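You operate a simulated robot arm through the tools that you are given. There is no shell and no other tool.

The job below is to be done with a simulated robot arm. You get a single attempt, and the scene is never put back.

JOB
Shut the yellow-striped carton's long flaps and tape the seam with the green strip.
Fine: press the strip flat, then push the carton a hand's width back from the table edge.

The check looks at the end state, three seconds after you hand in, the way a careful person would. Anything else that was tipped, shoved, dropped, spilled or broken makes it a failure.

ROBOT AND FRAMES
A 6-joint arm with a two-finger parallel gripper, fixed in place. Base frame: the origin is at the foot of the arm, x ahead of it, y to its left, z up; the work surface is at about z = 0.8. Lengths are in m, angles in degrees, forces in N, time in s.
Its first joint turns from -166.0 to 166.0 degrees. Payload 3.91 kg.
The TCP is the grasp point between the finger pads, 0.03 m short of the fingertips. In the tool frame z runs along the fingers and y along their closing line. The gripper opens to 0.11 m. The fingers are 0.02 m wide and 0.01 m thick; the gripper's body (0.048 by 0.112 m) begins 0.055 m behind the TCP.
Orientation is that of the tool frame in the base frame, as a unit quaternion [x, y, z, w]. With the fingers straight down and closing along the base's y, the tool's x points along the base's -x, its y along +y and its z along -z.

CONTROLS
- The arm moves only by the tool servo_tool. Its argument "moves" is a list of rows, each an object of numbers (a shift or turn left out is 0, a gripper value left out holds the last): "dx", "dy", "dz": the shift along the tool's x, y, z in m; "ax", "ay", "az": the turn, a rotation vector about the tool's x, y, z in degrees; "grip": the finger opening in m, from 0 to 0.11. In form: [{"dx": .., "dy": .., "dz": .., "ax": .., "ay": .., "az": .., "grip": ..}, ...]. A call has 1 to 20 rows; each row shifts and turns the commanded pose from where the row before left it, along the tool's axes as they then stand. Rows are played at 5 a second. More than 0.05 m and 8.6 degrees between two rows, or a gripper value outside its range, and nothing of the call is played. Where a pose cannot be reached the arm comes as near as it can. A force on the tool above 40 N (or 10 N above the force at the start of the call, whichever is more), or a blocked arm, ends the call early, and 0.2 s more pass. The fingers move at their own pace (about 0.108 m/s each) and stop on an object; they squeeze with about 24 N. The grip force told is the motor's: it shows also when the fingers shut on nothing. Time passes only in rows, and 0.2 s behind the last, so rows that do not move let the fingers close. It gives the time, the measured TCP pose, the force on the tool (base axes), the opening and the grip force at its end, in the units of the frame above (readings bear some noise), with the torque about the TCP (base axes, N m) and any sound that the robot's microphone picked up.
- Cameras (640 x 400 px; columns grow to the right, rows downward): "scene" is fixed at [0.2189, -0.4983, 1.4722]; the picture's right is [0.76, -0.65, 0.00], its down [-0.51, -0.60, -0.61] and it looks along [0.40, 0.47, -0.79] (base axes); focal length 258 px, centre (320, 200). "wrist" rides on the gripper at [0.072, 0.017, -0.103] in the tool frame; the picture's right is [-0.23, 0.97, 0.00], its down [-0.76, -0.18, -0.62] and it looks along [-0.61, -0.14, 0.78] (tool axes); focal length 222 px, centre (320, 200). There is no depth. A picture from a camera that has moved, and an enlarged one, comes with that camera's place and axes in the base frame and with its lens.
- capture(camera): a new picture of that camera. The clock stands still meanwhile.
- inspect(camera, box): a new picture of the part [left, top, right, bottom] of that camera's present view, enlarged. The clock stands still meanwhile.
- sign_off(): hands the job in; it is judged then, once.

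Nothing tells you positions but the pictures and the camera data. Unless the task says otherwise, let go and move clear before handing in.

The tools are called as a command line: name --argument value ..., lists and objects as JSON in quotes. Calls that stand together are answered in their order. servo_tool: Moves the arm, as the interface text tells. Its arguments: {"type":"object","properties":{"moves":{"type":"array"}},"required":["moves"]} The other tools are called the same way: capture (camera) takes a picture; inspect (camera, box) takes an enlarged picture of a part of a camera's view; sign_off () hands the job in.

At the start:

```text
time_s: 0.0
position: [0.5576, -0.389, 1.2447]
orientation: [0.0, 1.0, 0.0, 0.0]
contact_force: [-0.4, 0.3, 0.1]
torque: [-0.03, -0.01, 0.02]
finger_gap: 0.1099
gripper_force: 0.1
```

scene: 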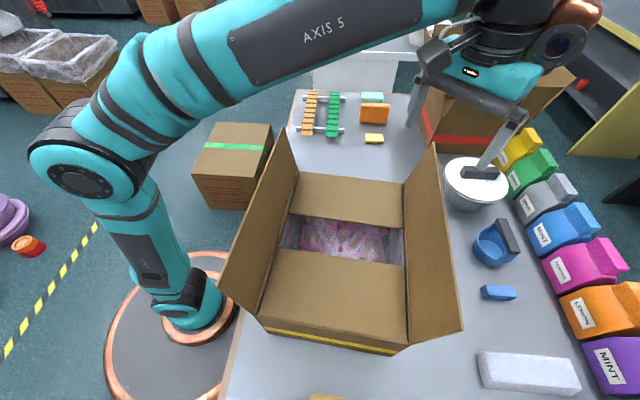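
wrist: 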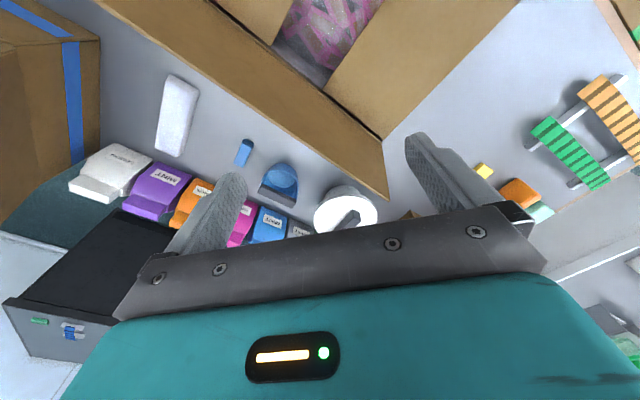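

I see an open carton with a yellow stripe in the middle of the table: its short flaps are already folded in and its long flaps stand up. There is a rack of orange and green strips at the far end, so I'll take closer looks at the carton and the rack before moving.

inspect --camera "scene" --box '[270, 70, 430, 170]'

inspect --camera "scene" --box '[200, 120, 480, 400]'

inspect --camera "scene" --box '[420, 60, 640, 400]'

inspect --camera "wrist" --box '[400, 50, 640, 250]'

```text
4.00 times, centred on (350, 120) of scene
camera zoom: at [0.2189, -0.4983, 1.4722], right [0.76, -0.65, 0.0], down [-0.51, -0.6, -0.61], along [0.4, 0.47, -0.79], focal length 1031 px, centre (200, 520)
```

zoom: 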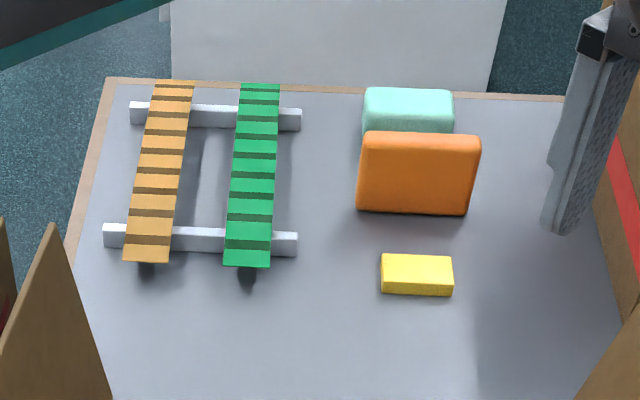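

```text
1.43 times, centred on (340, 260) of scene
camera zoom: at [0.2189, -0.4983, 1.4722], right [0.76, -0.65, 0.0], down [-0.51, -0.6, -0.61], along [0.4, 0.47, -0.79], focal length 368 px, centre (291, 114)
```

zoom: 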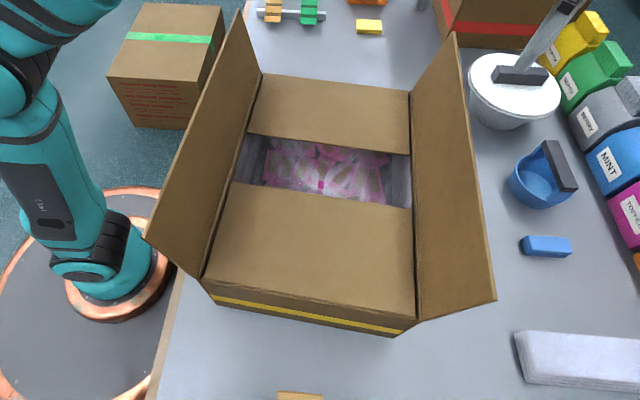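

```text
1.18 times, centred on (530, 230) of scene
camera zoom: at [0.2189, -0.4983, 1.4722], right [0.76, -0.65, 0.0], down [-0.51, -0.6, -0.61], along [0.4, 0.47, -0.79], focal length 303 px, centre (73, 165)
```

zoom: 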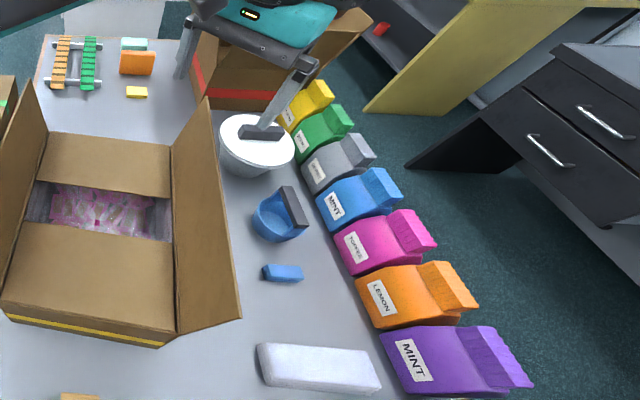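

```text
2.00 times, centred on (520, 150) of wrist
camera zoom: at [0.4845, -0.3726, 1.3474], right [0.23, 0.97, 0.0], down [0.76, -0.18, 0.62], along [0.61, -0.14, -0.78], focal length 444 px, centre (-80, 300)
```

zoom: 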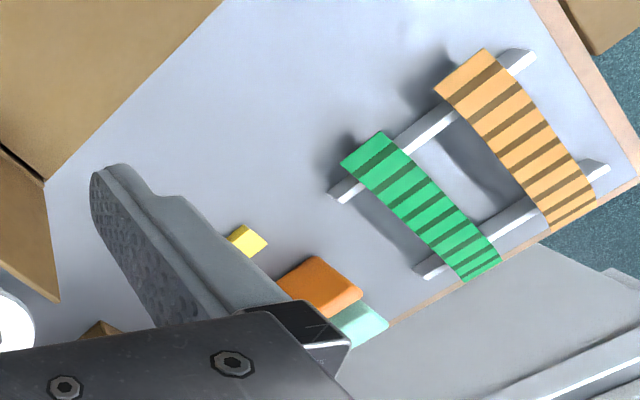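

The table runs at roughly 45° to the base axes and the carton sits close to its near edge. I'll zoom in on the carton's corners, the edges and the strip rack for measurements.

inspect --camera "scene" --box '[210, 230, 370, 400]'

inspect --camera "scene" --box '[350, 230, 510, 400]'

inspect --camera "scene" --box '[180, 110, 340, 210]'

inspect --camera "scene" --box '[380, 130, 540, 230]'

inspect --camera "scene" --box '[285, 80, 355, 145]'

```text
2.35 times, centred on (290, 315) of scene
camera zoom: at [0.2189, -0.4983, 1.4722], right [0.76, -0.65, 0.0], down [-0.51, -0.6, -0.61], along [0.4, 0.47, -0.79], focal length 606 px, centre (391, -71)
```

zoom: 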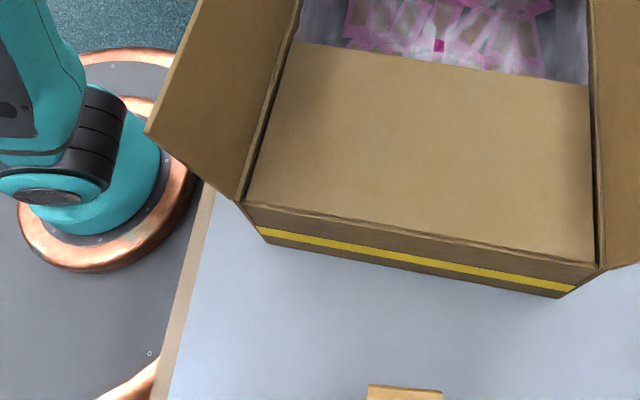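

```text
2.35 times, centred on (430, 315) of scene
camera zoom: at [0.2189, -0.4983, 1.4722], right [0.76, -0.65, 0.0], down [-0.51, -0.6, -0.61], along [0.4, 0.47, -0.79], focal length 606 px, centre (61, -71)
```

zoom: 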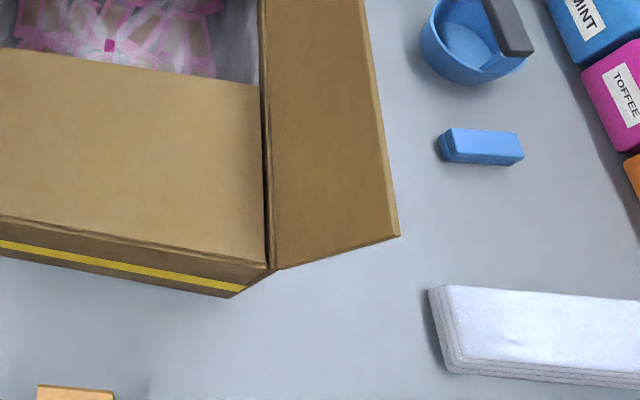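

```text
4.00 times, centred on (260, 160) of scene
camera zoom: at [0.2189, -0.4983, 1.4722], right [0.76, -0.65, 0.0], down [-0.51, -0.6, -0.61], along [0.4, 0.47, -0.79], focal length 1031 px, centre (560, 360)
```

zoom: 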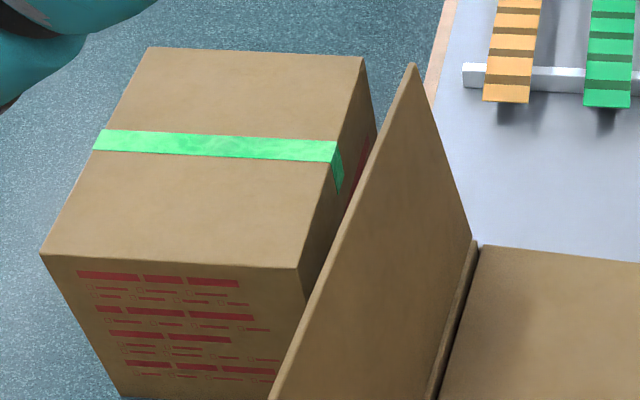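

```text
4.00 times, centred on (460, 180) of scene
camera zoom: at [0.2189, -0.4983, 1.4722], right [0.76, -0.65, 0.0], down [-0.51, -0.6, -0.61], along [0.4, 0.47, -0.79], focal length 1031 px, centre (-240, 280)
```

zoom: 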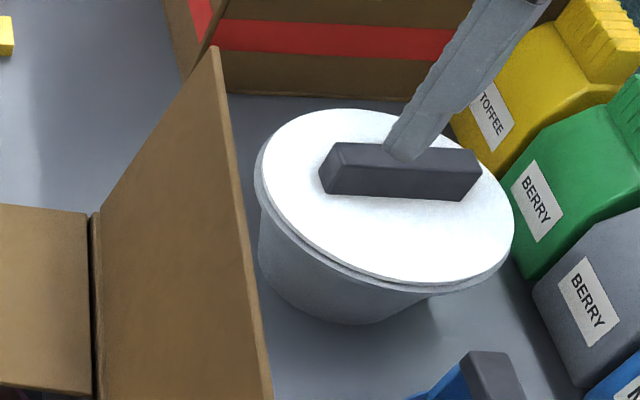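

```text
6.15 times, centred on (320, 112) of scene
camera zoom: at [0.2189, -0.4983, 1.4722], right [0.76, -0.65, 0.0], down [-0.51, -0.6, -0.61], along [0.4, 0.47, -0.79], focal length 1586 px, centre (320, 738)
```

zoom: 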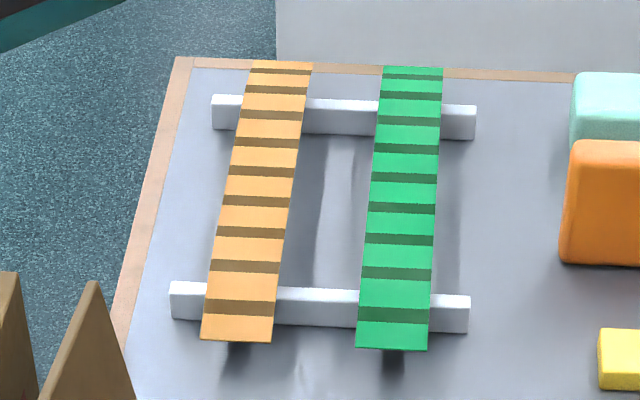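

The carton's top is about 0.145 m above the table, near (0.45, -0.30), turned about 41° in the base frame, with both long flaps leaning slightly outward. The green strip lies across two rails near (0.90, 0.21), so I'll fly high over there and look at it with the wrist camera.

servo_tool --moves '[{"dx": -0.01925, "dy": 0.04255, "grip": 0.06}, {"dx": -0.01925, "dy": 0.04255}, {"dx": -0.01925, "dy": 0.04255}, {"dx": -0.01925, "dy": 0.04255}, {"dx": -0.01925, "dy": 0.04255}, {"dx": -0.01925, "dy": 0.04255}, {"dx": -0.01925, "dy": 0.04255}, {"dx": -0.01925, "dy": 0.04255}, {"dx": -0.01925, "dy": 0.04255}, {"dx": -0.01925, "dy": 0.04255}, {"dx": -0.01925, "dy": 0.04255}, {"az": -7.5}, {"az": -7.5}, {"az": -7.5}, {"az": -7.5}, {"az": -7.5}, {"az": -7.5}, {}]'

capture --camera "wrist"

capture --camera "scene"

```text
time_s: 3.8
position: [0.7682, 0.0792, 1.2438]
orientation: [-0.384, 0.923, 0.0, 0.0]
contact_force: [-0.1, 0.8, -0.5]
torque: [-0.02, -0.01, -0.03]
finger_gap: 0.06
gripper_force: 0.0
```

```text
taken
camera wrist: at [0.7048, 0.04, 1.347], right [-0.53, 0.85, 0.0], down [0.66, 0.41, 0.62], along [0.53, 0.33, -0.78], focal length 222 px, centre (320, 200)
```

wrist: 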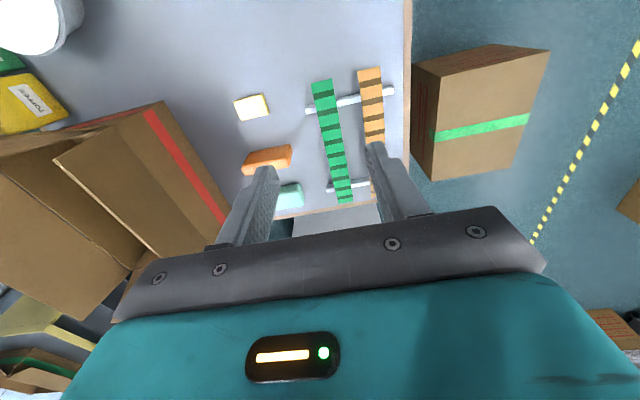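

```text
taken
```

scene: 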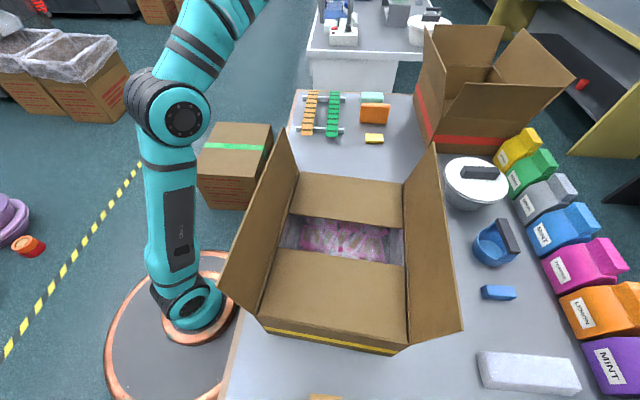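

The arm is in position and the wrist camera has the rack in view, though its picture is upside down (picture-down points forward and up). I'll enlarge the strip.

inspect --camera "wrist" --box '[280, 60, 420, 220]'

inspect --camera "scene" --box '[285, 80, 355, 145]'

inspect --camera "scene" --box '[400, 10, 600, 170]'

```text
2.50 times, centred on (350, 140) of wrist
camera zoom: at [0.7048, 0.04, 1.347], right [-0.53, 0.85, 0.0], down [0.66, 0.41, 0.62], along [0.53, 0.33, -0.78], focal length 555 px, centre (245, 350)
```

zoom: 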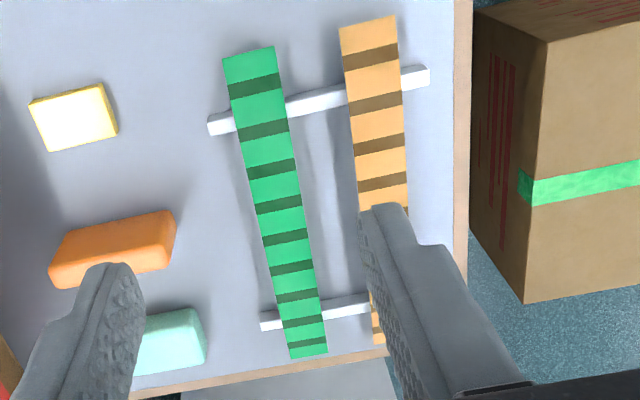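

```text
6.15 times, centred on (320, 112) of scene
camera zoom: at [0.2189, -0.4983, 1.4722], right [0.76, -0.65, 0.0], down [-0.51, -0.6, -0.61], along [0.4, 0.47, -0.79], focal length 1586 px, centre (320, 738)
```

zoom: 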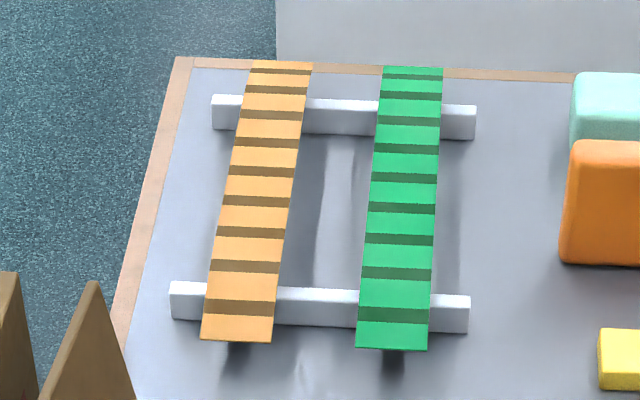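

```text
2.50 times, centred on (500, 90) of scene
camera zoom: at [0.2189, -0.4983, 1.4722], right [0.76, -0.65, 0.0], down [-0.51, -0.6, -0.61], along [0.4, 0.47, -0.79], focal length 644 px, centre (-130, 475)
```

zoom: 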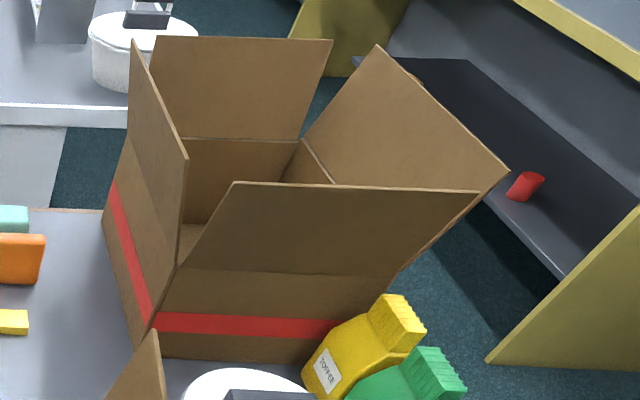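

The green strip is about 0.33 × 0.045 m, centred near (0.903, 0.211) and lying along 45°. I'll do the flaps first, so I'm moving high to just outside the left (arm-side) flap with the fingers closed.

servo_tool --moves '[{"az": 4.3, "grip": 0.0}, {"dx": 0.04426, "dy": 0.01353}, {"dx": 0.04426, "dy": 0.01353}, {"dx": 0.04426, "dy": 0.01353}, {"dx": 0.04426, "dy": 0.01353}, {"dx": 0.04426, "dy": 0.01353}, {"dx": 0.04426, "dy": 0.01353}, {"dx": 0.04426, "dy": 0.01353}, {"dx": 0.04426, "dy": 0.01353}, {"dx": 0.04426, "dy": 0.01353}, {"dx": 0.04426, "dy": 0.01353}, {"dx": 0.04426, "dy": 0.01353}, {}]'

capture --camera "wrist"

capture --camera "scene"

```text
time_s: 6.6
position: [0.3033, -0.1274, 1.2449]
orientation: [-0.348, 0.937, 0.0, 0.0]
contact_force: [0.1, -0.8, -0.5]
torque: [-0.02, 0.01, 0.0]
finger_gap: 0.0
gripper_force: 24.1
```

```text
taken
camera wrist: at [0.2365, -0.1612, 1.3481], right [-0.46, 0.89, 0.0], down [0.69, 0.36, 0.62], along [0.55, 0.29, -0.78], focal length 222 px, centre (320, 200)
```

wrist: 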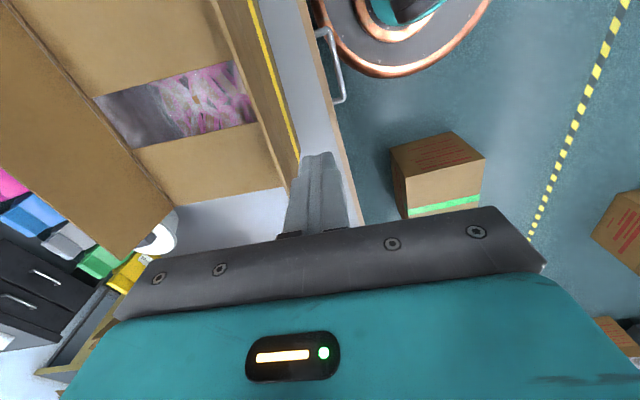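

```text
taken
```

scene: 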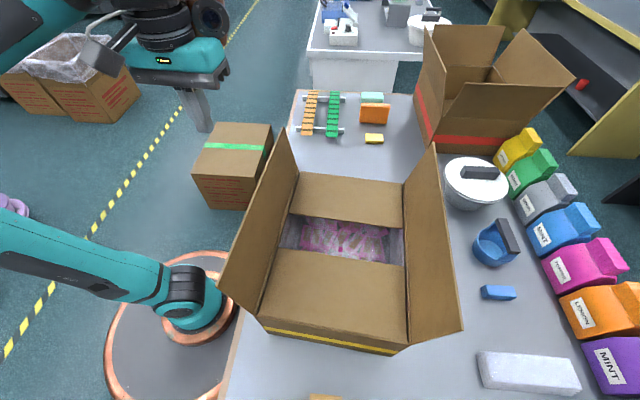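

I'm over the outside of the left flap. I'll zoom the wrist view to check clearance to the flap before going down.

inspect --camera "wrist" --box '[180, 0, 380, 200]'

```text
2.00 times, centred on (280, 100) of wrist
camera zoom: at [0.2365, -0.1612, 1.3481], right [-0.46, 0.89, 0.0], down [0.69, 0.36, 0.62], along [0.55, 0.29, -0.78], focal length 444 px, centre (400, 400)
```

zoom: 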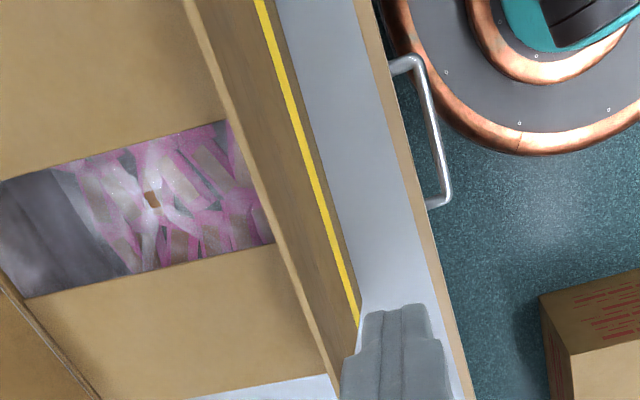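

The free edge sits where I expected it, with the finger about 5 cm outside it. I'll go down beside the flap and start sweeping it inward slowly.

servo_tool --moves '[{"dz": 0.0425}, {"dz": 0.0425}, {"dz": 0.0425}, {"dz": 0.0425}, {}, {"dy": -0.0155}, {"dy": -0.0155}, {"dy": -0.0155}, {"dy": -0.0155}, {"dy": -0.0155}, {}]'

capture --camera "scene"

capture --camera "wrist"

```text
time_s: 9.0
position: [0.3524, -0.1881, 1.0768]
orientation: [-0.348, 0.938, 0.0, 0.001]
contact_force: [0.4, 1.0, -0.3]
torque: [-0.03, -0.03, 0.02]
finger_gap: 0.0
gripper_force: 24.3
```

```text
taken
```

scene: 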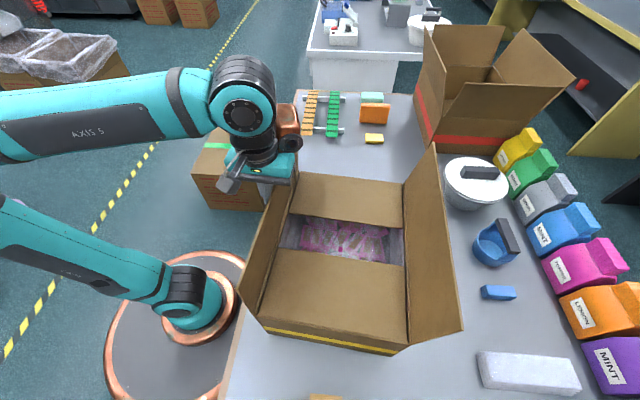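

```text
taken
camera wrist: at [0.2867, -0.2211, 1.1783], right [-0.46, 0.89, 0.0], down [0.69, 0.36, 0.62], along [0.55, 0.29, -0.78], focal length 222 px, centre (320, 200)
```

wrist: 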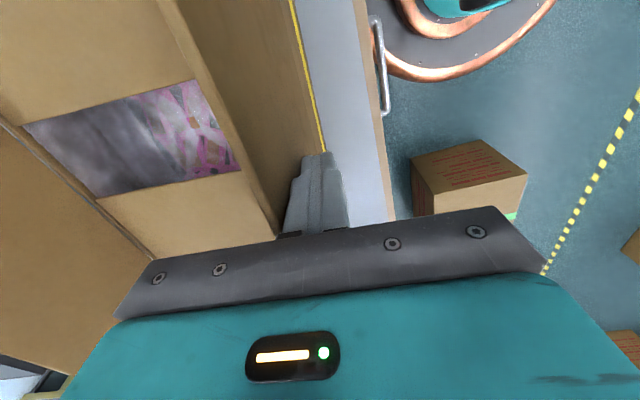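

The flap is now about vertical and the contact force is small. I'll continue along the arc, inward and down.

servo_tool --moves '[{"dy": -0.0167, "dz": 0.005}, {"dy": -0.0167, "dz": 0.005}, {"dy": -0.0167, "dz": 0.005}, {"dy": -0.015, "dz": 0.0125}, {"dy": -0.015, "dz": 0.0125}, {"dy": -0.01, "dz": 0.0125}, {"dy": -0.01, "dz": 0.0125}, {"dy": -0.005, "dz": 0.008}, {"dy": -0.005, "dz": 0.007}, {}]'

capture --camera "scene"

capture --camera "wrist"

```text
time_s: 11.0
position: [0.4213, -0.2687, 1.0017]
orientation: [-0.349, 0.937, -0.005, 0.003]
contact_force: [-7.7, 12.8, 34.7]
torque: [0.21, 0.43, -0.05]
finger_gap: 0.0
gripper_force: 24.2
stopped in row 10: the force on the tool passed its limit at 167 N (the readings are from after the stop); the commanded pose is now the measured one
```

```text
taken
```

scene: 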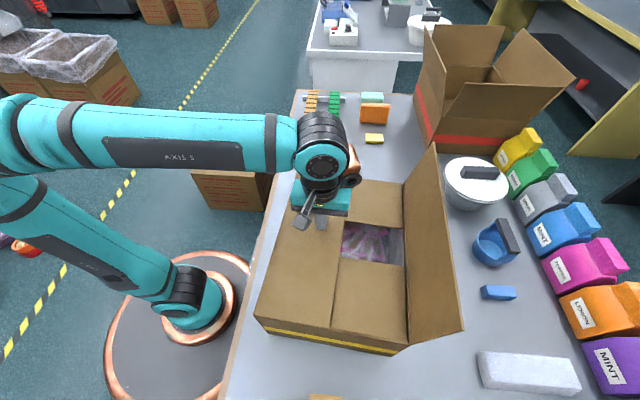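

```text
taken
camera wrist: at [0.3548, -0.3013, 1.1052], right [-0.46, 0.89, -0.01], down [0.69, 0.37, 0.63], along [0.56, 0.28, -0.78], focal length 222 px, centre (320, 200)
```

wrist: 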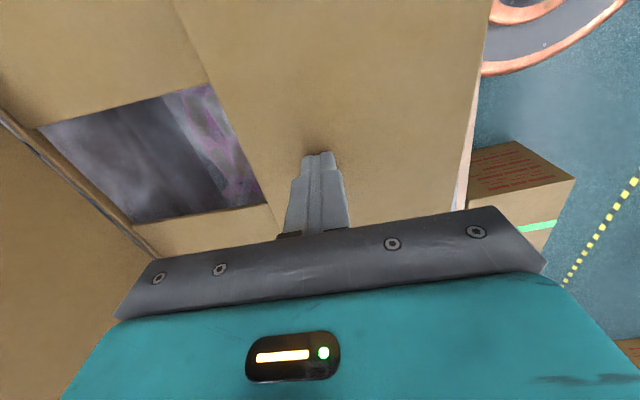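

The flap is shut but I hit firm contact: the carton top is at about z 0.97, higher than I estimated. I'll lift straight up and check the flap and the carton.

servo_tool --moves '[{"dz": -0.005}, {"dz": -0.015}, {"dz": -0.03}, {"dz": -0.04}, {"dz": -0.04}, {"dz": -0.04}, {"dz": -0.04}, {}]'

capture --camera "scene"

capture --camera "wrist"

```text
time_s: 12.8
position: [0.4156, -0.2656, 1.2103]
orientation: [-0.348, 0.938, -0.004, 0.004]
contact_force: [-0.1, -0.5, 0.5]
torque: [0.0, 0.01, -0.01]
finger_gap: 0.0
gripper_force: 23.6
```

```text
taken
```

scene: 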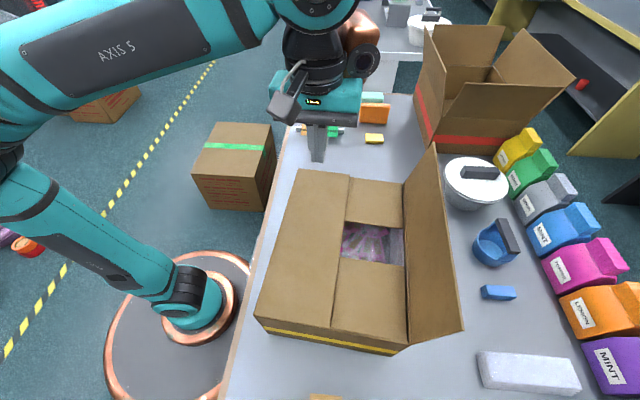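

```text
taken
camera wrist: at [0.3486, -0.2991, 1.3143], right [-0.46, 0.89, -0.01], down [0.69, 0.37, 0.63], along [0.56, 0.28, -0.78], focal length 222 px, centre (320, 200)
```

wrist: 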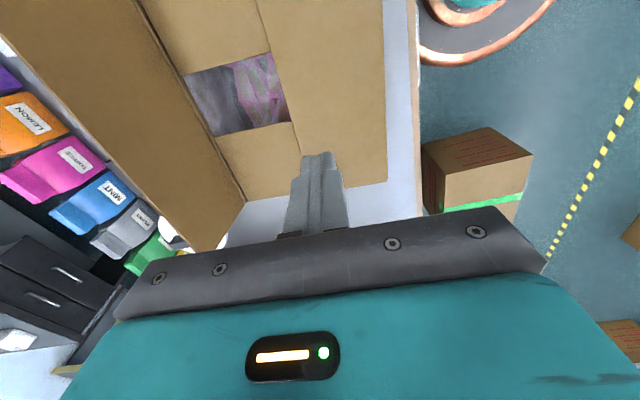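

The left flap is shut and stays shut. I'll re-measure the carton's top corners using the known top height before doing the right flap.

inspect --camera "scene" --box '[240, 150, 480, 370]'

inspect --camera "wrist" --box '[100, 0, 420, 200]'

```text
1.82 times, centred on (360, 260) of scene
camera zoom: at [0.2189, -0.4983, 1.4722], right [0.76, -0.65, 0.0], down [-0.51, -0.6, -0.61], along [0.4, 0.47, -0.79], focal length 469 px, centre (247, 91)
```

zoom: 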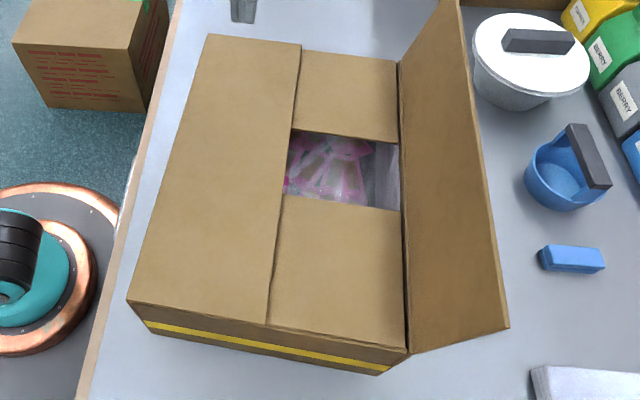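

```text
2.00 times, centred on (260, 100) of wrist
camera zoom: at [0.3486, -0.2991, 1.3143], right [-0.46, 0.89, -0.01], down [0.69, 0.37, 0.63], along [0.56, 0.28, -0.78], focal length 444 px, centre (440, 400)
```

zoom: 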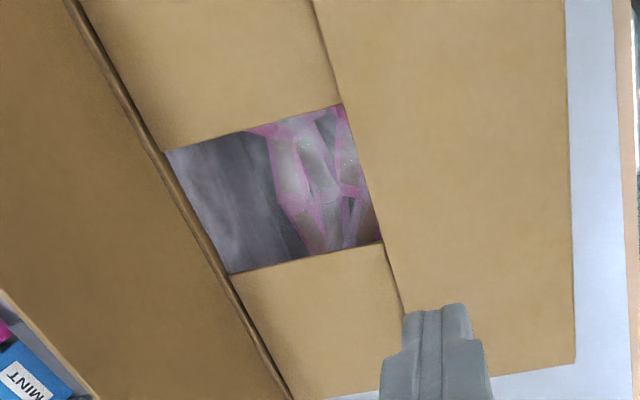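

The carton top measures about 0.38 × 0.28 m, with the seam through about (0.446, -0.309) at 40° yaw. Next I'll move over and outside the right flap and go down beside it.

servo_tool --moves '[{"ax": -0.6, "ay": 0.27}, {"dx": 0.002, "dy": -0.0474}, {"dx": 0.002, "dy": -0.0474}, {"dx": 0.002, "dy": -0.0474}, {"dx": 0.002, "dy": -0.0474}, {"dx": 0.002, "dy": -0.0474}, {"dx": 0.002, "dy": -0.0474}, {}, {"dz": 0.02}, {"dz": 0.02}, {}]'

capture --camera "wrist"

capture --camera "scene"

```text
time_s: 15.2
position: [0.5994, -0.492, 1.1686]
orientation: [-0.348, 0.937, 0.0, -0.002]
contact_force: [0.8, 0.4, 0.4]
torque: [0.0, 0.01, 0.03]
finger_gap: 0.0
gripper_force: 24.2
```

```text
taken
camera wrist: at [0.5329, -0.5265, 1.2721], right [-0.46, 0.89, 0.0], down [0.69, 0.36, 0.62], along [0.55, 0.29, -0.78], focal length 222 px, centre (320, 200)
```

wrist: 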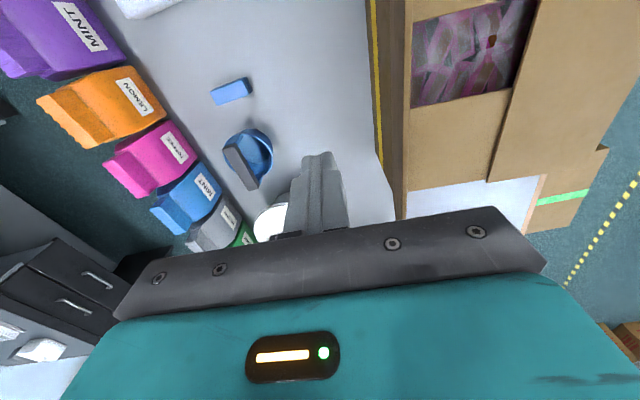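

```text
taken
```

scene: 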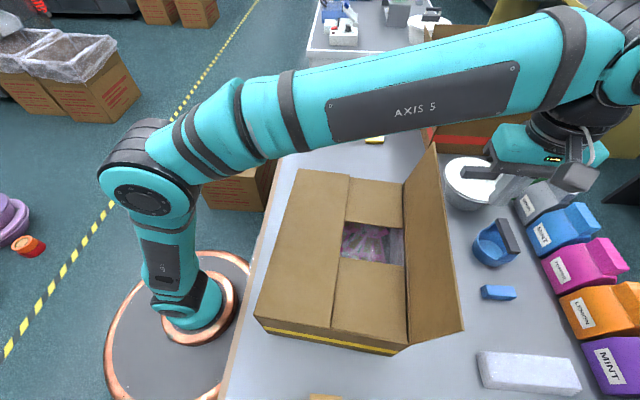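

The finger is about 6 cm clear outside the right flap, and the eraser, mug and tub are well away. I'll lower it and begin the sweep inward.

servo_tool --moves '[{"dz": 0.0393}, {"dz": 0.0393}, {}, {"dy": 0.0154}, {"dy": 0.0154}, {"dy": 0.0154}, {"dy": 0.0154}, {"dy": 0.0154}, {"dy": 0.0154}, {"dy": 0.0125, "dz": 0.003}, {"dy": 0.0125, "dz": 0.003}, {"dy": 0.0125, "dz": 0.003}, {"dy": 0.0125, "dz": 0.003}, {}]'

capture --camera "scene"

capture --camera "wrist"

```text
time_s: 18.2
position: [0.505, -0.3816, 1.0814]
orientation: [-0.349, 0.937, 0.0, -0.001]
contact_force: [0.1, -0.6, 0.5]
torque: [0.01, -0.01, 0.0]
finger_gap: 0.0001
gripper_force: 24.4
```

```text
taken
```

scene: 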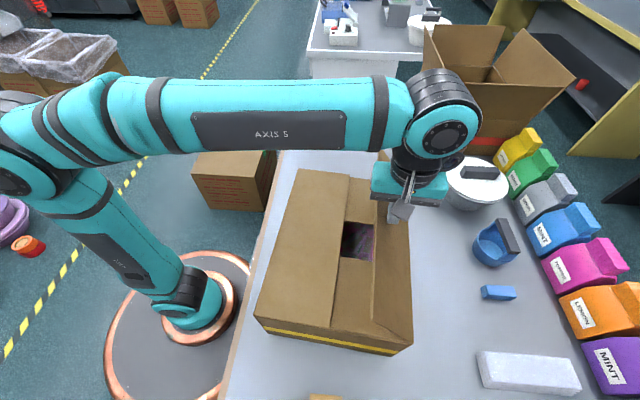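

```text
taken
camera wrist: at [0.4385, -0.4158, 1.1839], right [-0.46, 0.89, 0.0], down [0.69, 0.36, 0.62], along [0.55, 0.29, -0.78], focal length 222 px, centre (320, 200)
```

wrist: 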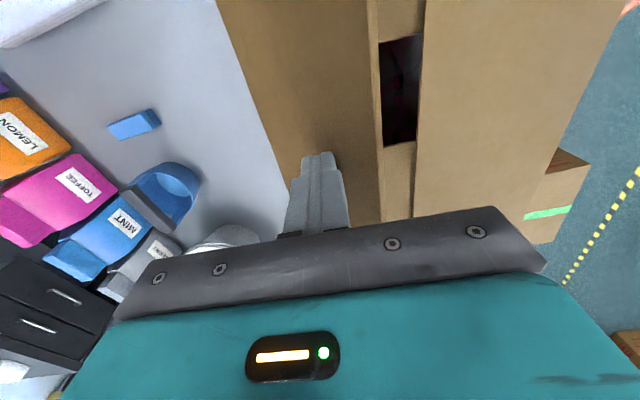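

The flap is past 45° with negligible force. I'll keep going inward and down, with smaller steps near the top.

servo_tool --moves '[{"dy": 0.0135, "dz": 0.0132}, {"dy": 0.0135, "dz": 0.0132}, {"dy": 0.01, "dz": 0.0115}, {"dy": 0.01, "dz": 0.0115}, {"dy": 0.005, "dz": 0.006}, {"dy": 0.005, "dz": 0.006}, {"dz": 0.004}, {"dz": 0.004}, {"dz": 0.003}, {"dz": 0.002}, {}]'

capture --camera "scene"

```text
time_s: 20.6
position: [0.4668, -0.3395, 1.0058]
orientation: [-0.349, 0.937, -0.001, -0.001]
contact_force: [0.0, 0.1, 1.0]
torque: [0.03, 0.01, -0.03]
finger_gap: 0.0002
gripper_force: 23.9
```

```text
taken
```

scene: 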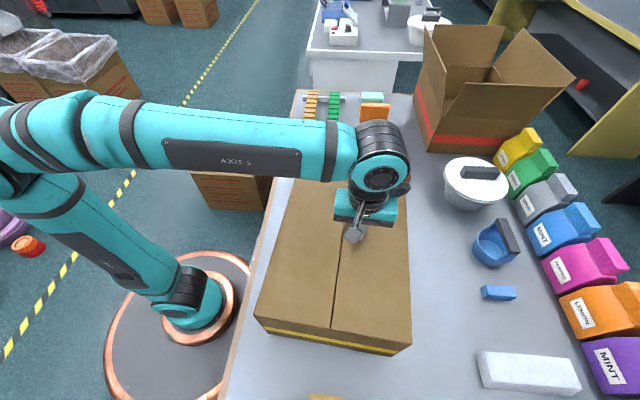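

The right flap is almost flat. I'll press it down gently in small steps until I feel contact.

servo_tool --moves '[{"dz": 0.0015}, {"dz": 0.0015}, {"dz": 0.0015}, {}]'

```text
time_s: 21.6
position: [0.4666, -0.3394, 1.0016]
orientation: [-0.349, 0.937, -0.001, 0.0]
contact_force: [0.1, 1.5, 11.0]
torque: [0.07, -0.07, 0.03]
finger_gap: 0.0
gripper_force: 24.0
```

Contact is at about 11 N, so the carton top is at z ≈ 0.972. I'll lift off and inspect the closed top.

servo_tool --moves '[{"dz": -0.005}, {"dz": -0.02}, {"dz": -0.045}, {"dz": -0.045}, {"dz": -0.045}, {"dz": -0.045}, {"dz": -0.045}, {}]'

inspect --camera "scene" --box '[240, 150, 480, 370]'

capture --camera "wrist"

capture --camera "scene"

```text
time_s: 23.4
position: [0.4687, -0.3404, 1.2541]
orientation: [-0.348, 0.937, 0.0, -0.001]
contact_force: [-0.2, 0.0, 0.4]
torque: [0.04, 0.03, -0.01]
finger_gap: 0.0
gripper_force: 24.2
```

```text
1.82 times, centred on (360, 260) of scene
camera zoom: at [0.2189, -0.4983, 1.4722], right [0.76, -0.65, 0.0], down [-0.51, -0.6, -0.61], along [0.4, 0.47, -0.79], focal length 469 px, centre (247, 91)
```

zoom: 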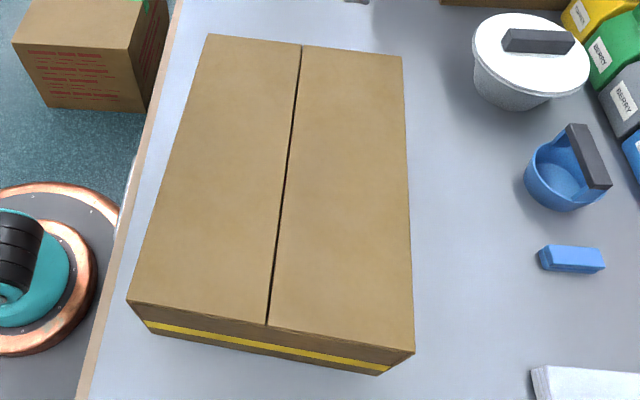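

```text
taken
camera wrist: at [0.4036, -0.3735, 1.3565], right [-0.46, 0.89, 0.0], down [0.69, 0.36, 0.62], along [0.55, 0.29, -0.78], focal length 222 px, centre (320, 200)
```

wrist: 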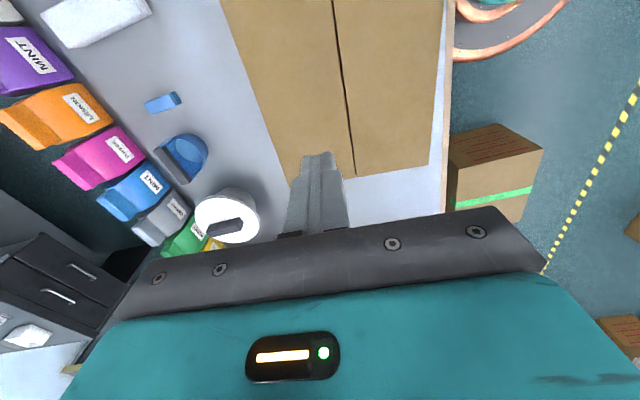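

```text
taken
```

scene: 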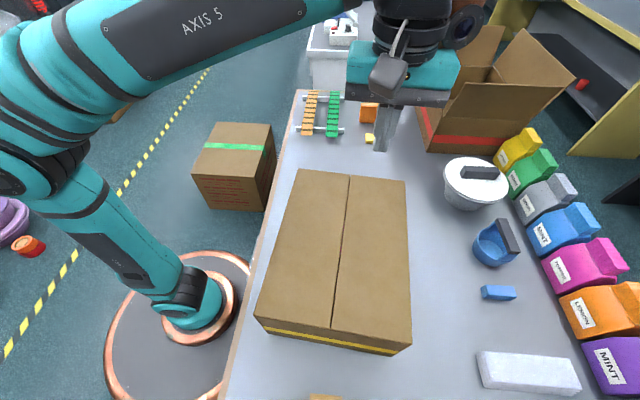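

Both long flaps are shut and flat, with a clean seam centred at about (0.444, -0.311) and 40° yaw. I'll fly back to the rack side and come lower behind the green strip for a close look.

servo_tool --moves '[{"dx": -0.04462, "dy": 0.01263, "grip": 0.075}, {"dx": -0.04462, "dy": 0.01263}, {"dx": -0.04462, "dy": 0.01263}, {"dx": -0.04462, "dy": 0.01263}, {"dx": -0.04462, "dy": 0.01263}, {"dx": -0.04462, "dy": 0.01263}, {"dx": -0.04462, "dy": 0.01263}, {"dx": -0.04462, "dy": 0.01263}, {"dx": -0.04462, "dy": 0.01263}, {"az": -4.3}, {"dz": 0.0434}, {"dz": 0.0434}, {"dz": 0.0434}, {"dz": 0.0434}, {"dz": 0.0434}, {"dz": 0.0434}, {}]'

capture --camera "wrist"

inspect --camera "wrist" --box '[220, 60, 460, 260]'

```text
time_s: 27.0
position: [0.6969, 0.0088, 0.9869]
orientation: [-0.384, 0.923, -0.001, -0.001]
contact_force: [0.1, -0.6, -0.5]
torque: [0.03, 0.01, 0.0]
finger_gap: 0.0751
gripper_force: 0.0
```

```text
taken
camera wrist: at [0.6335, -0.0301, 1.0897], right [-0.53, 0.85, 0.0], down [0.66, 0.41, 0.62], along [0.53, 0.33, -0.78], focal length 222 px, centre (320, 200)
```

wrist: 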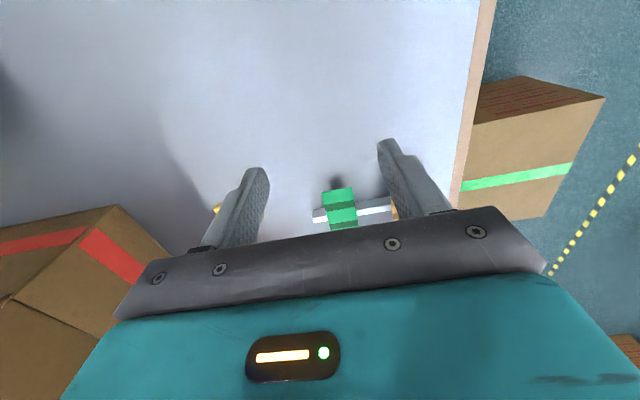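

```text
2.00 times, centred on (340, 160) of wrist
camera zoom: at [0.6335, -0.0301, 1.0897], right [-0.53, 0.85, 0.0], down [0.66, 0.41, 0.62], along [0.53, 0.33, -0.78], focal length 444 px, centre (280, 280)
```

zoom: 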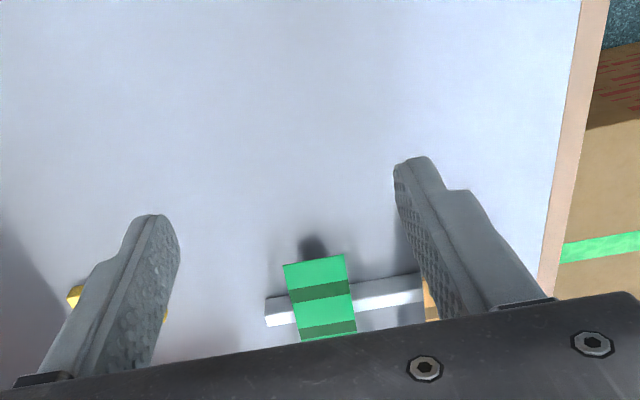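

The strip's top is at about z 0.822 and its centre at about (0.909, 0.217), lying at ~44.7°. I'll move over its middle with the fingers open at 0.075 and check alignment.

servo_tool --moves '[{"dx": -0.0424, "dy": -0.0005, "grip": 0.075}, {"dx": -0.0424, "dy": -0.0005}, {"dx": -0.0424, "dy": -0.0005}, {"dx": -0.0424, "dy": -0.0005}, {"dx": -0.0424, "dy": -0.0005}, {"dx": -0.0424, "dy": -0.0005}, {"dx": -0.0424, "dy": -0.0005}, {}]'

capture --camera "wrist"

inspect --camera "wrist" --box '[200, 0, 440, 240]'

capture --camera "scene"

```text
time_s: 28.8
position: [0.9077, 0.219, 0.9888]
orientation: [-0.383, 0.924, 0.0, 0.0]
contact_force: [0.0, 0.0, -0.9]
torque: [0.04, -0.02, -0.01]
finger_gap: 0.0751
gripper_force: 0.0
```

```text
taken
camera wrist: at [0.8458, 0.1794, 1.0918], right [-0.53, 0.85, 0.0], down [0.66, 0.41, 0.62], along [0.53, 0.33, -0.78], focal length 222 px, centre (320, 200)
```

wrist: 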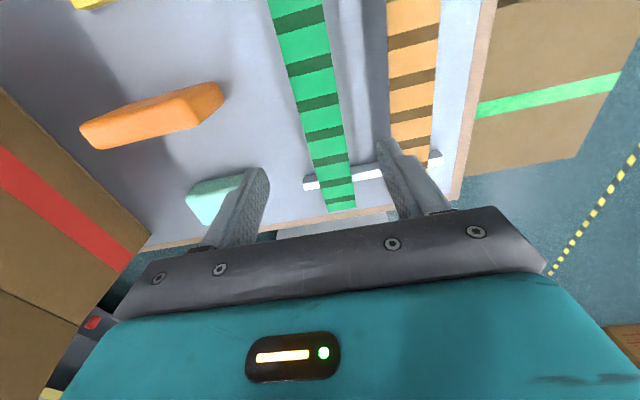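

```text
1.67 times, centred on (320, 120) of wrist
camera zoom: at [0.8458, 0.1794, 1.0918], right [-0.53, 0.85, 0.0], down [0.66, 0.41, 0.62], along [0.53, 0.33, -0.78], focal length 370 px, centre (320, 333)
```

zoom: 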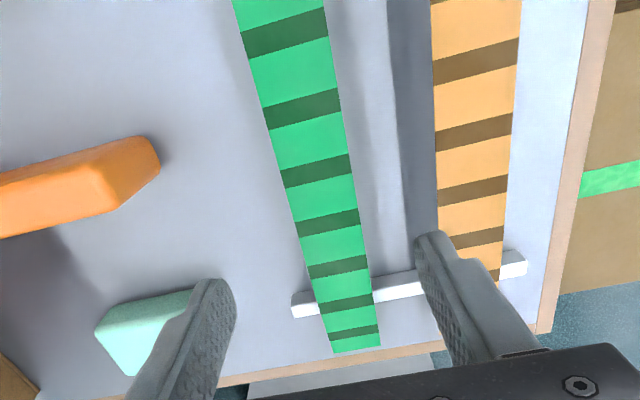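

```text
taken
```

scene: 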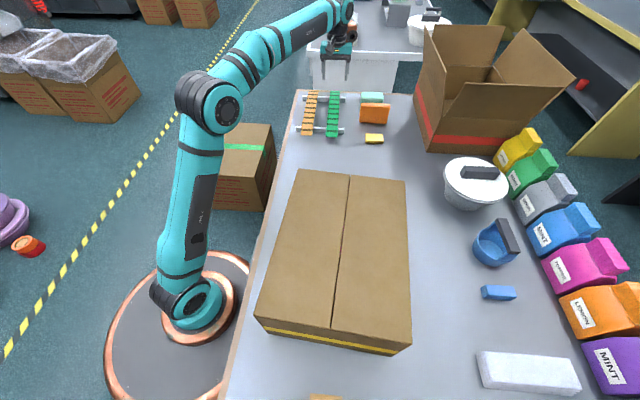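

Fingers straddle the strip: it lies along w ≈ 0.4896 and I'm within 3 mm of its axis. I'll make the small correction and go down most of the way.

servo_tool --moves '[{"dx": 0.004, "dy": -0.0026}, {"dz": 0.035}, {"dz": 0.035}, {"dz": 0.03}, {"dz": 0.02}, {}]'

inspect --camera "wrist" --box '[200, 0, 440, 240]'

inspect --camera "scene" --box '[285, 60, 385, 145]'

```text
time_s: 30.2
position: [0.9047, 0.2132, 0.8712]
orientation: [-0.383, 0.924, 0.001, -0.001]
contact_force: [0.5, -0.4, 0.4]
torque: [0.0, 0.03, 0.03]
finger_gap: 0.0751
gripper_force: 0.0
```

```text
1.67 times, centred on (320, 120) of wrist
camera zoom: at [0.8426, 0.1742, 0.9732], right [-0.53, 0.85, 0.0], down [0.66, 0.41, 0.62], along [0.53, 0.33, -0.78], focal length 370 px, centre (320, 333)
```

zoom: 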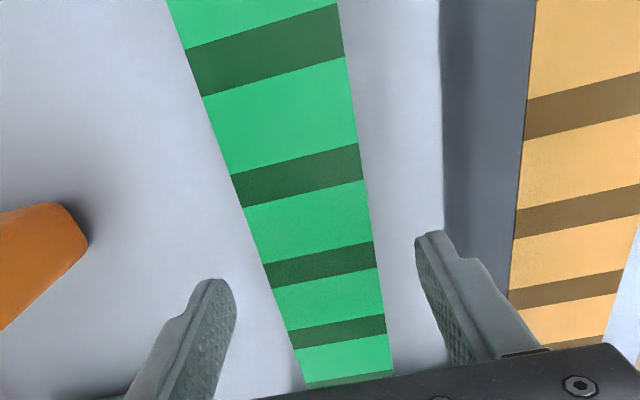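

```text
4.71 times, centred on (335, 102) of scene
camera zoom: at [0.2189, -0.4983, 1.4722], right [0.76, -0.65, 0.0], down [-0.51, -0.6, -0.61], along [0.4, 0.47, -0.79], focal length 1213 px, centre (249, 659)
```

zoom: 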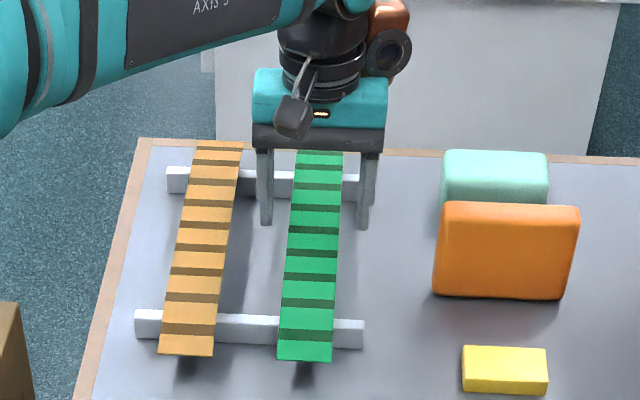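

The gripper is centred over the strip. I'll go down so the fingertips pass just below it, about 12 mm off the table, then close gently.

servo_tool --moves '[{"dz": 0.01}, {"dz": 0.01}, {"dz": 0.008}, {}, {"grip": 0.06}, {"grip": 0.052}, {"grip": 0.047}, {}]'

inspect --camera "wrist" --box '[200, 0, 440, 240]'

inspect --camera "scene" --box '[285, 60, 385, 145]'

```text
time_s: 32.0
position: [0.9068, 0.2113, 0.8427]
orientation: [-0.383, 0.924, -0.001, 0.0]
contact_force: [1.1, 0.0, -0.8]
torque: [0.0, 0.02, 0.01]
finger_gap: 0.0469
gripper_force: 0.0
```

```text
1.67 times, centred on (320, 120) of wrist
camera zoom: at [0.844, 0.1721, 0.9445], right [-0.53, 0.85, 0.0], down [0.66, 0.41, 0.62], along [0.53, 0.33, -0.78], focal length 370 px, centre (320, 333)
```

zoom: 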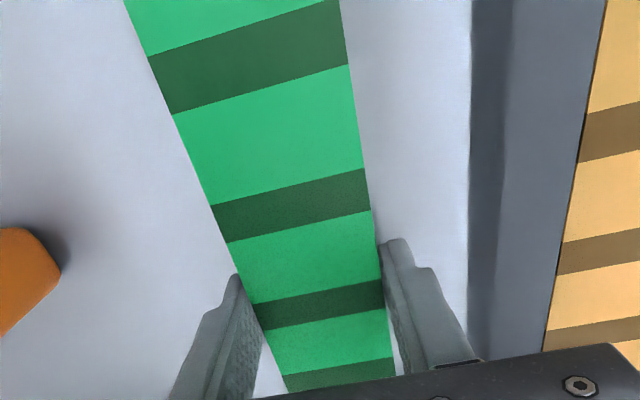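

```text
4.71 times, centred on (335, 102) of scene
camera zoom: at [0.2189, -0.4983, 1.4722], right [0.76, -0.65, 0.0], down [-0.51, -0.6, -0.61], along [0.4, 0.47, -0.79], focal length 1213 px, centre (249, 659)
```

zoom: 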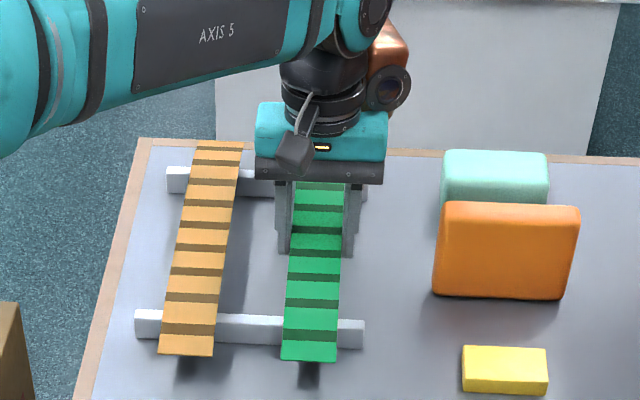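

The fingers are just about touching both edges of the strip. I'll close the last few millimetres and check the grip reading.

servo_tool --moves '[{"grip": 0.045}, {"grip": 0.043}, {"grip": 0.041}, {}]'

inspect --camera "wrist" --box '[200, 0, 440, 240]'

```text
time_s: 33.0
position: [0.9076, 0.2113, 0.8413]
orientation: [-0.384, 0.923, 0.0, -0.001]
contact_force: [0.4, -0.4, 0.3]
torque: [-0.01, -0.01, 0.04]
finger_gap: 0.0448
gripper_force: 23.9
```

```text
1.67 times, centred on (320, 120) of wrist
camera zoom: at [0.844, 0.1721, 0.9445], right [-0.53, 0.85, 0.0], down [0.66, 0.41, 0.62], along [0.53, 0.33, -0.78], focal length 370 px, centre (320, 333)
```

zoom: 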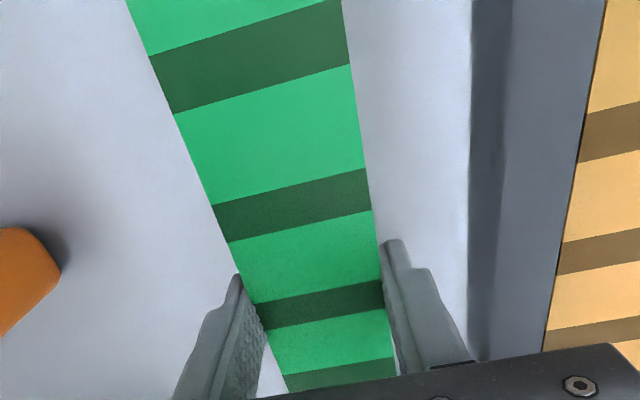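

The strip is held: the fingers stopped at 0.0448 m with 24 N. I'll lift slowly and look at how it hangs.

servo_tool --moves '[{"dz": -0.01}, {"dz": -0.015}, {"dz": -0.02}, {"dz": -0.03}, {"dz": -0.03}, {"dz": -0.03}, {}]'

capture --camera "wrist"

inspect --camera "scene" --box '[265, 40, 405, 160]'

```text
time_s: 34.6
position: [0.9103, 0.2113, 0.9749]
orientation: [-0.383, 0.924, 0.0, 0.0]
contact_force: [0.1, 0.4, -0.4]
torque: [-0.02, -0.02, -0.01]
finger_gap: 0.0443
gripper_force: 24.1
```

```text
taken
camera wrist: at [0.8465, 0.1725, 1.0788], right [-0.53, 0.85, 0.0], down [0.66, 0.41, 0.62], along [0.53, 0.33, -0.78], focal length 222 px, centre (320, 200)
```

wrist: 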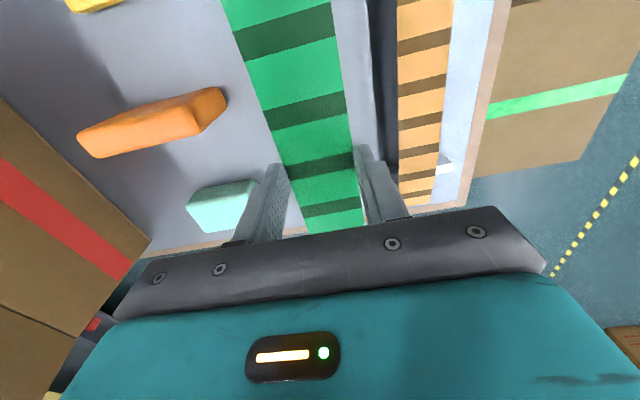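

```text
3.33 times, centred on (335, 100) of scene
camera zoom: at [0.2189, -0.4983, 1.4722], right [0.76, -0.65, 0.0], down [-0.51, -0.6, -0.61], along [0.4, 0.47, -0.79], focal length 859 px, centre (270, 533)
```

zoom: 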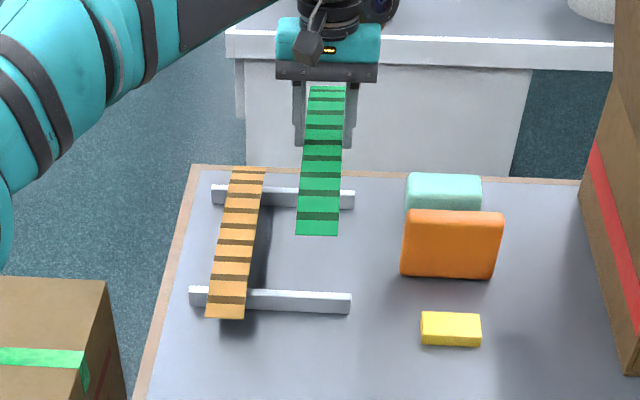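

The strip is off the rails and the orange one didn't move. I'll lift higher, start toward the carton gently, and check on the way how the strip hangs.

servo_tool --moves '[{"dz": -0.03}, {"dz": -0.035}, {"dz": -0.035}, {"dz": -0.035}, {"dz": -0.03}, {"dx": 0.03, "dy": -0.002}, {"dx": 0.035, "dy": -0.002}, {"dx": 0.035, "dy": -0.002}, {"dx": 0.035, "dy": -0.002}, {"dx": 0.035, "dy": -0.002}, {"dx": 0.035, "dy": -0.002}, {"dx": 0.035, "dy": -0.002}, {"dx": 0.035, "dy": -0.002}, {"dx": 0.025, "dy": -0.002}, {}]'

capture --camera "scene"

capture --camera "wrist"

```text
time_s: 37.8
position: [0.7084, -0.0144, 1.144]
orientation: [-0.383, 0.924, 0.0, 0.0]
contact_force: [-0.5, -0.1, -0.8]
torque: [0.03, 0.03, -0.02]
finger_gap: 0.0447
gripper_force: 23.6
```

```text
taken
```

scene: 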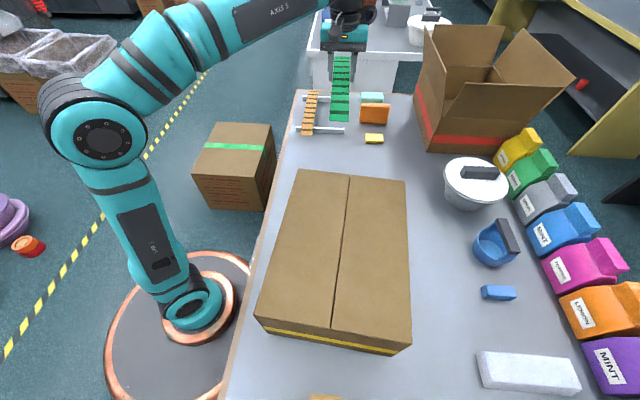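

```text
taken
camera wrist: at [0.6466, -0.0531, 1.2465], right [-0.53, 0.85, 0.0], down [0.66, 0.41, 0.62], along [0.53, 0.33, -0.78], focal length 222 px, centre (320, 200)
```

wrist: 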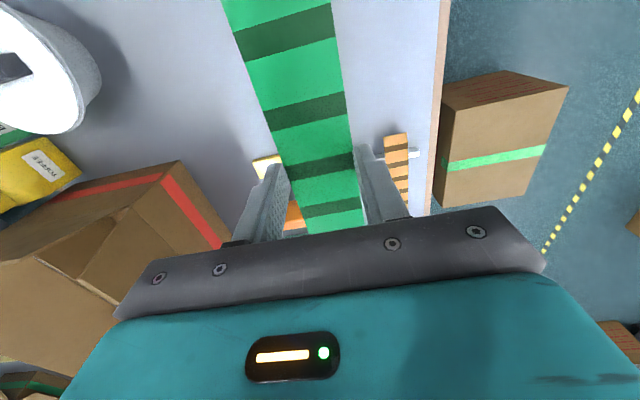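

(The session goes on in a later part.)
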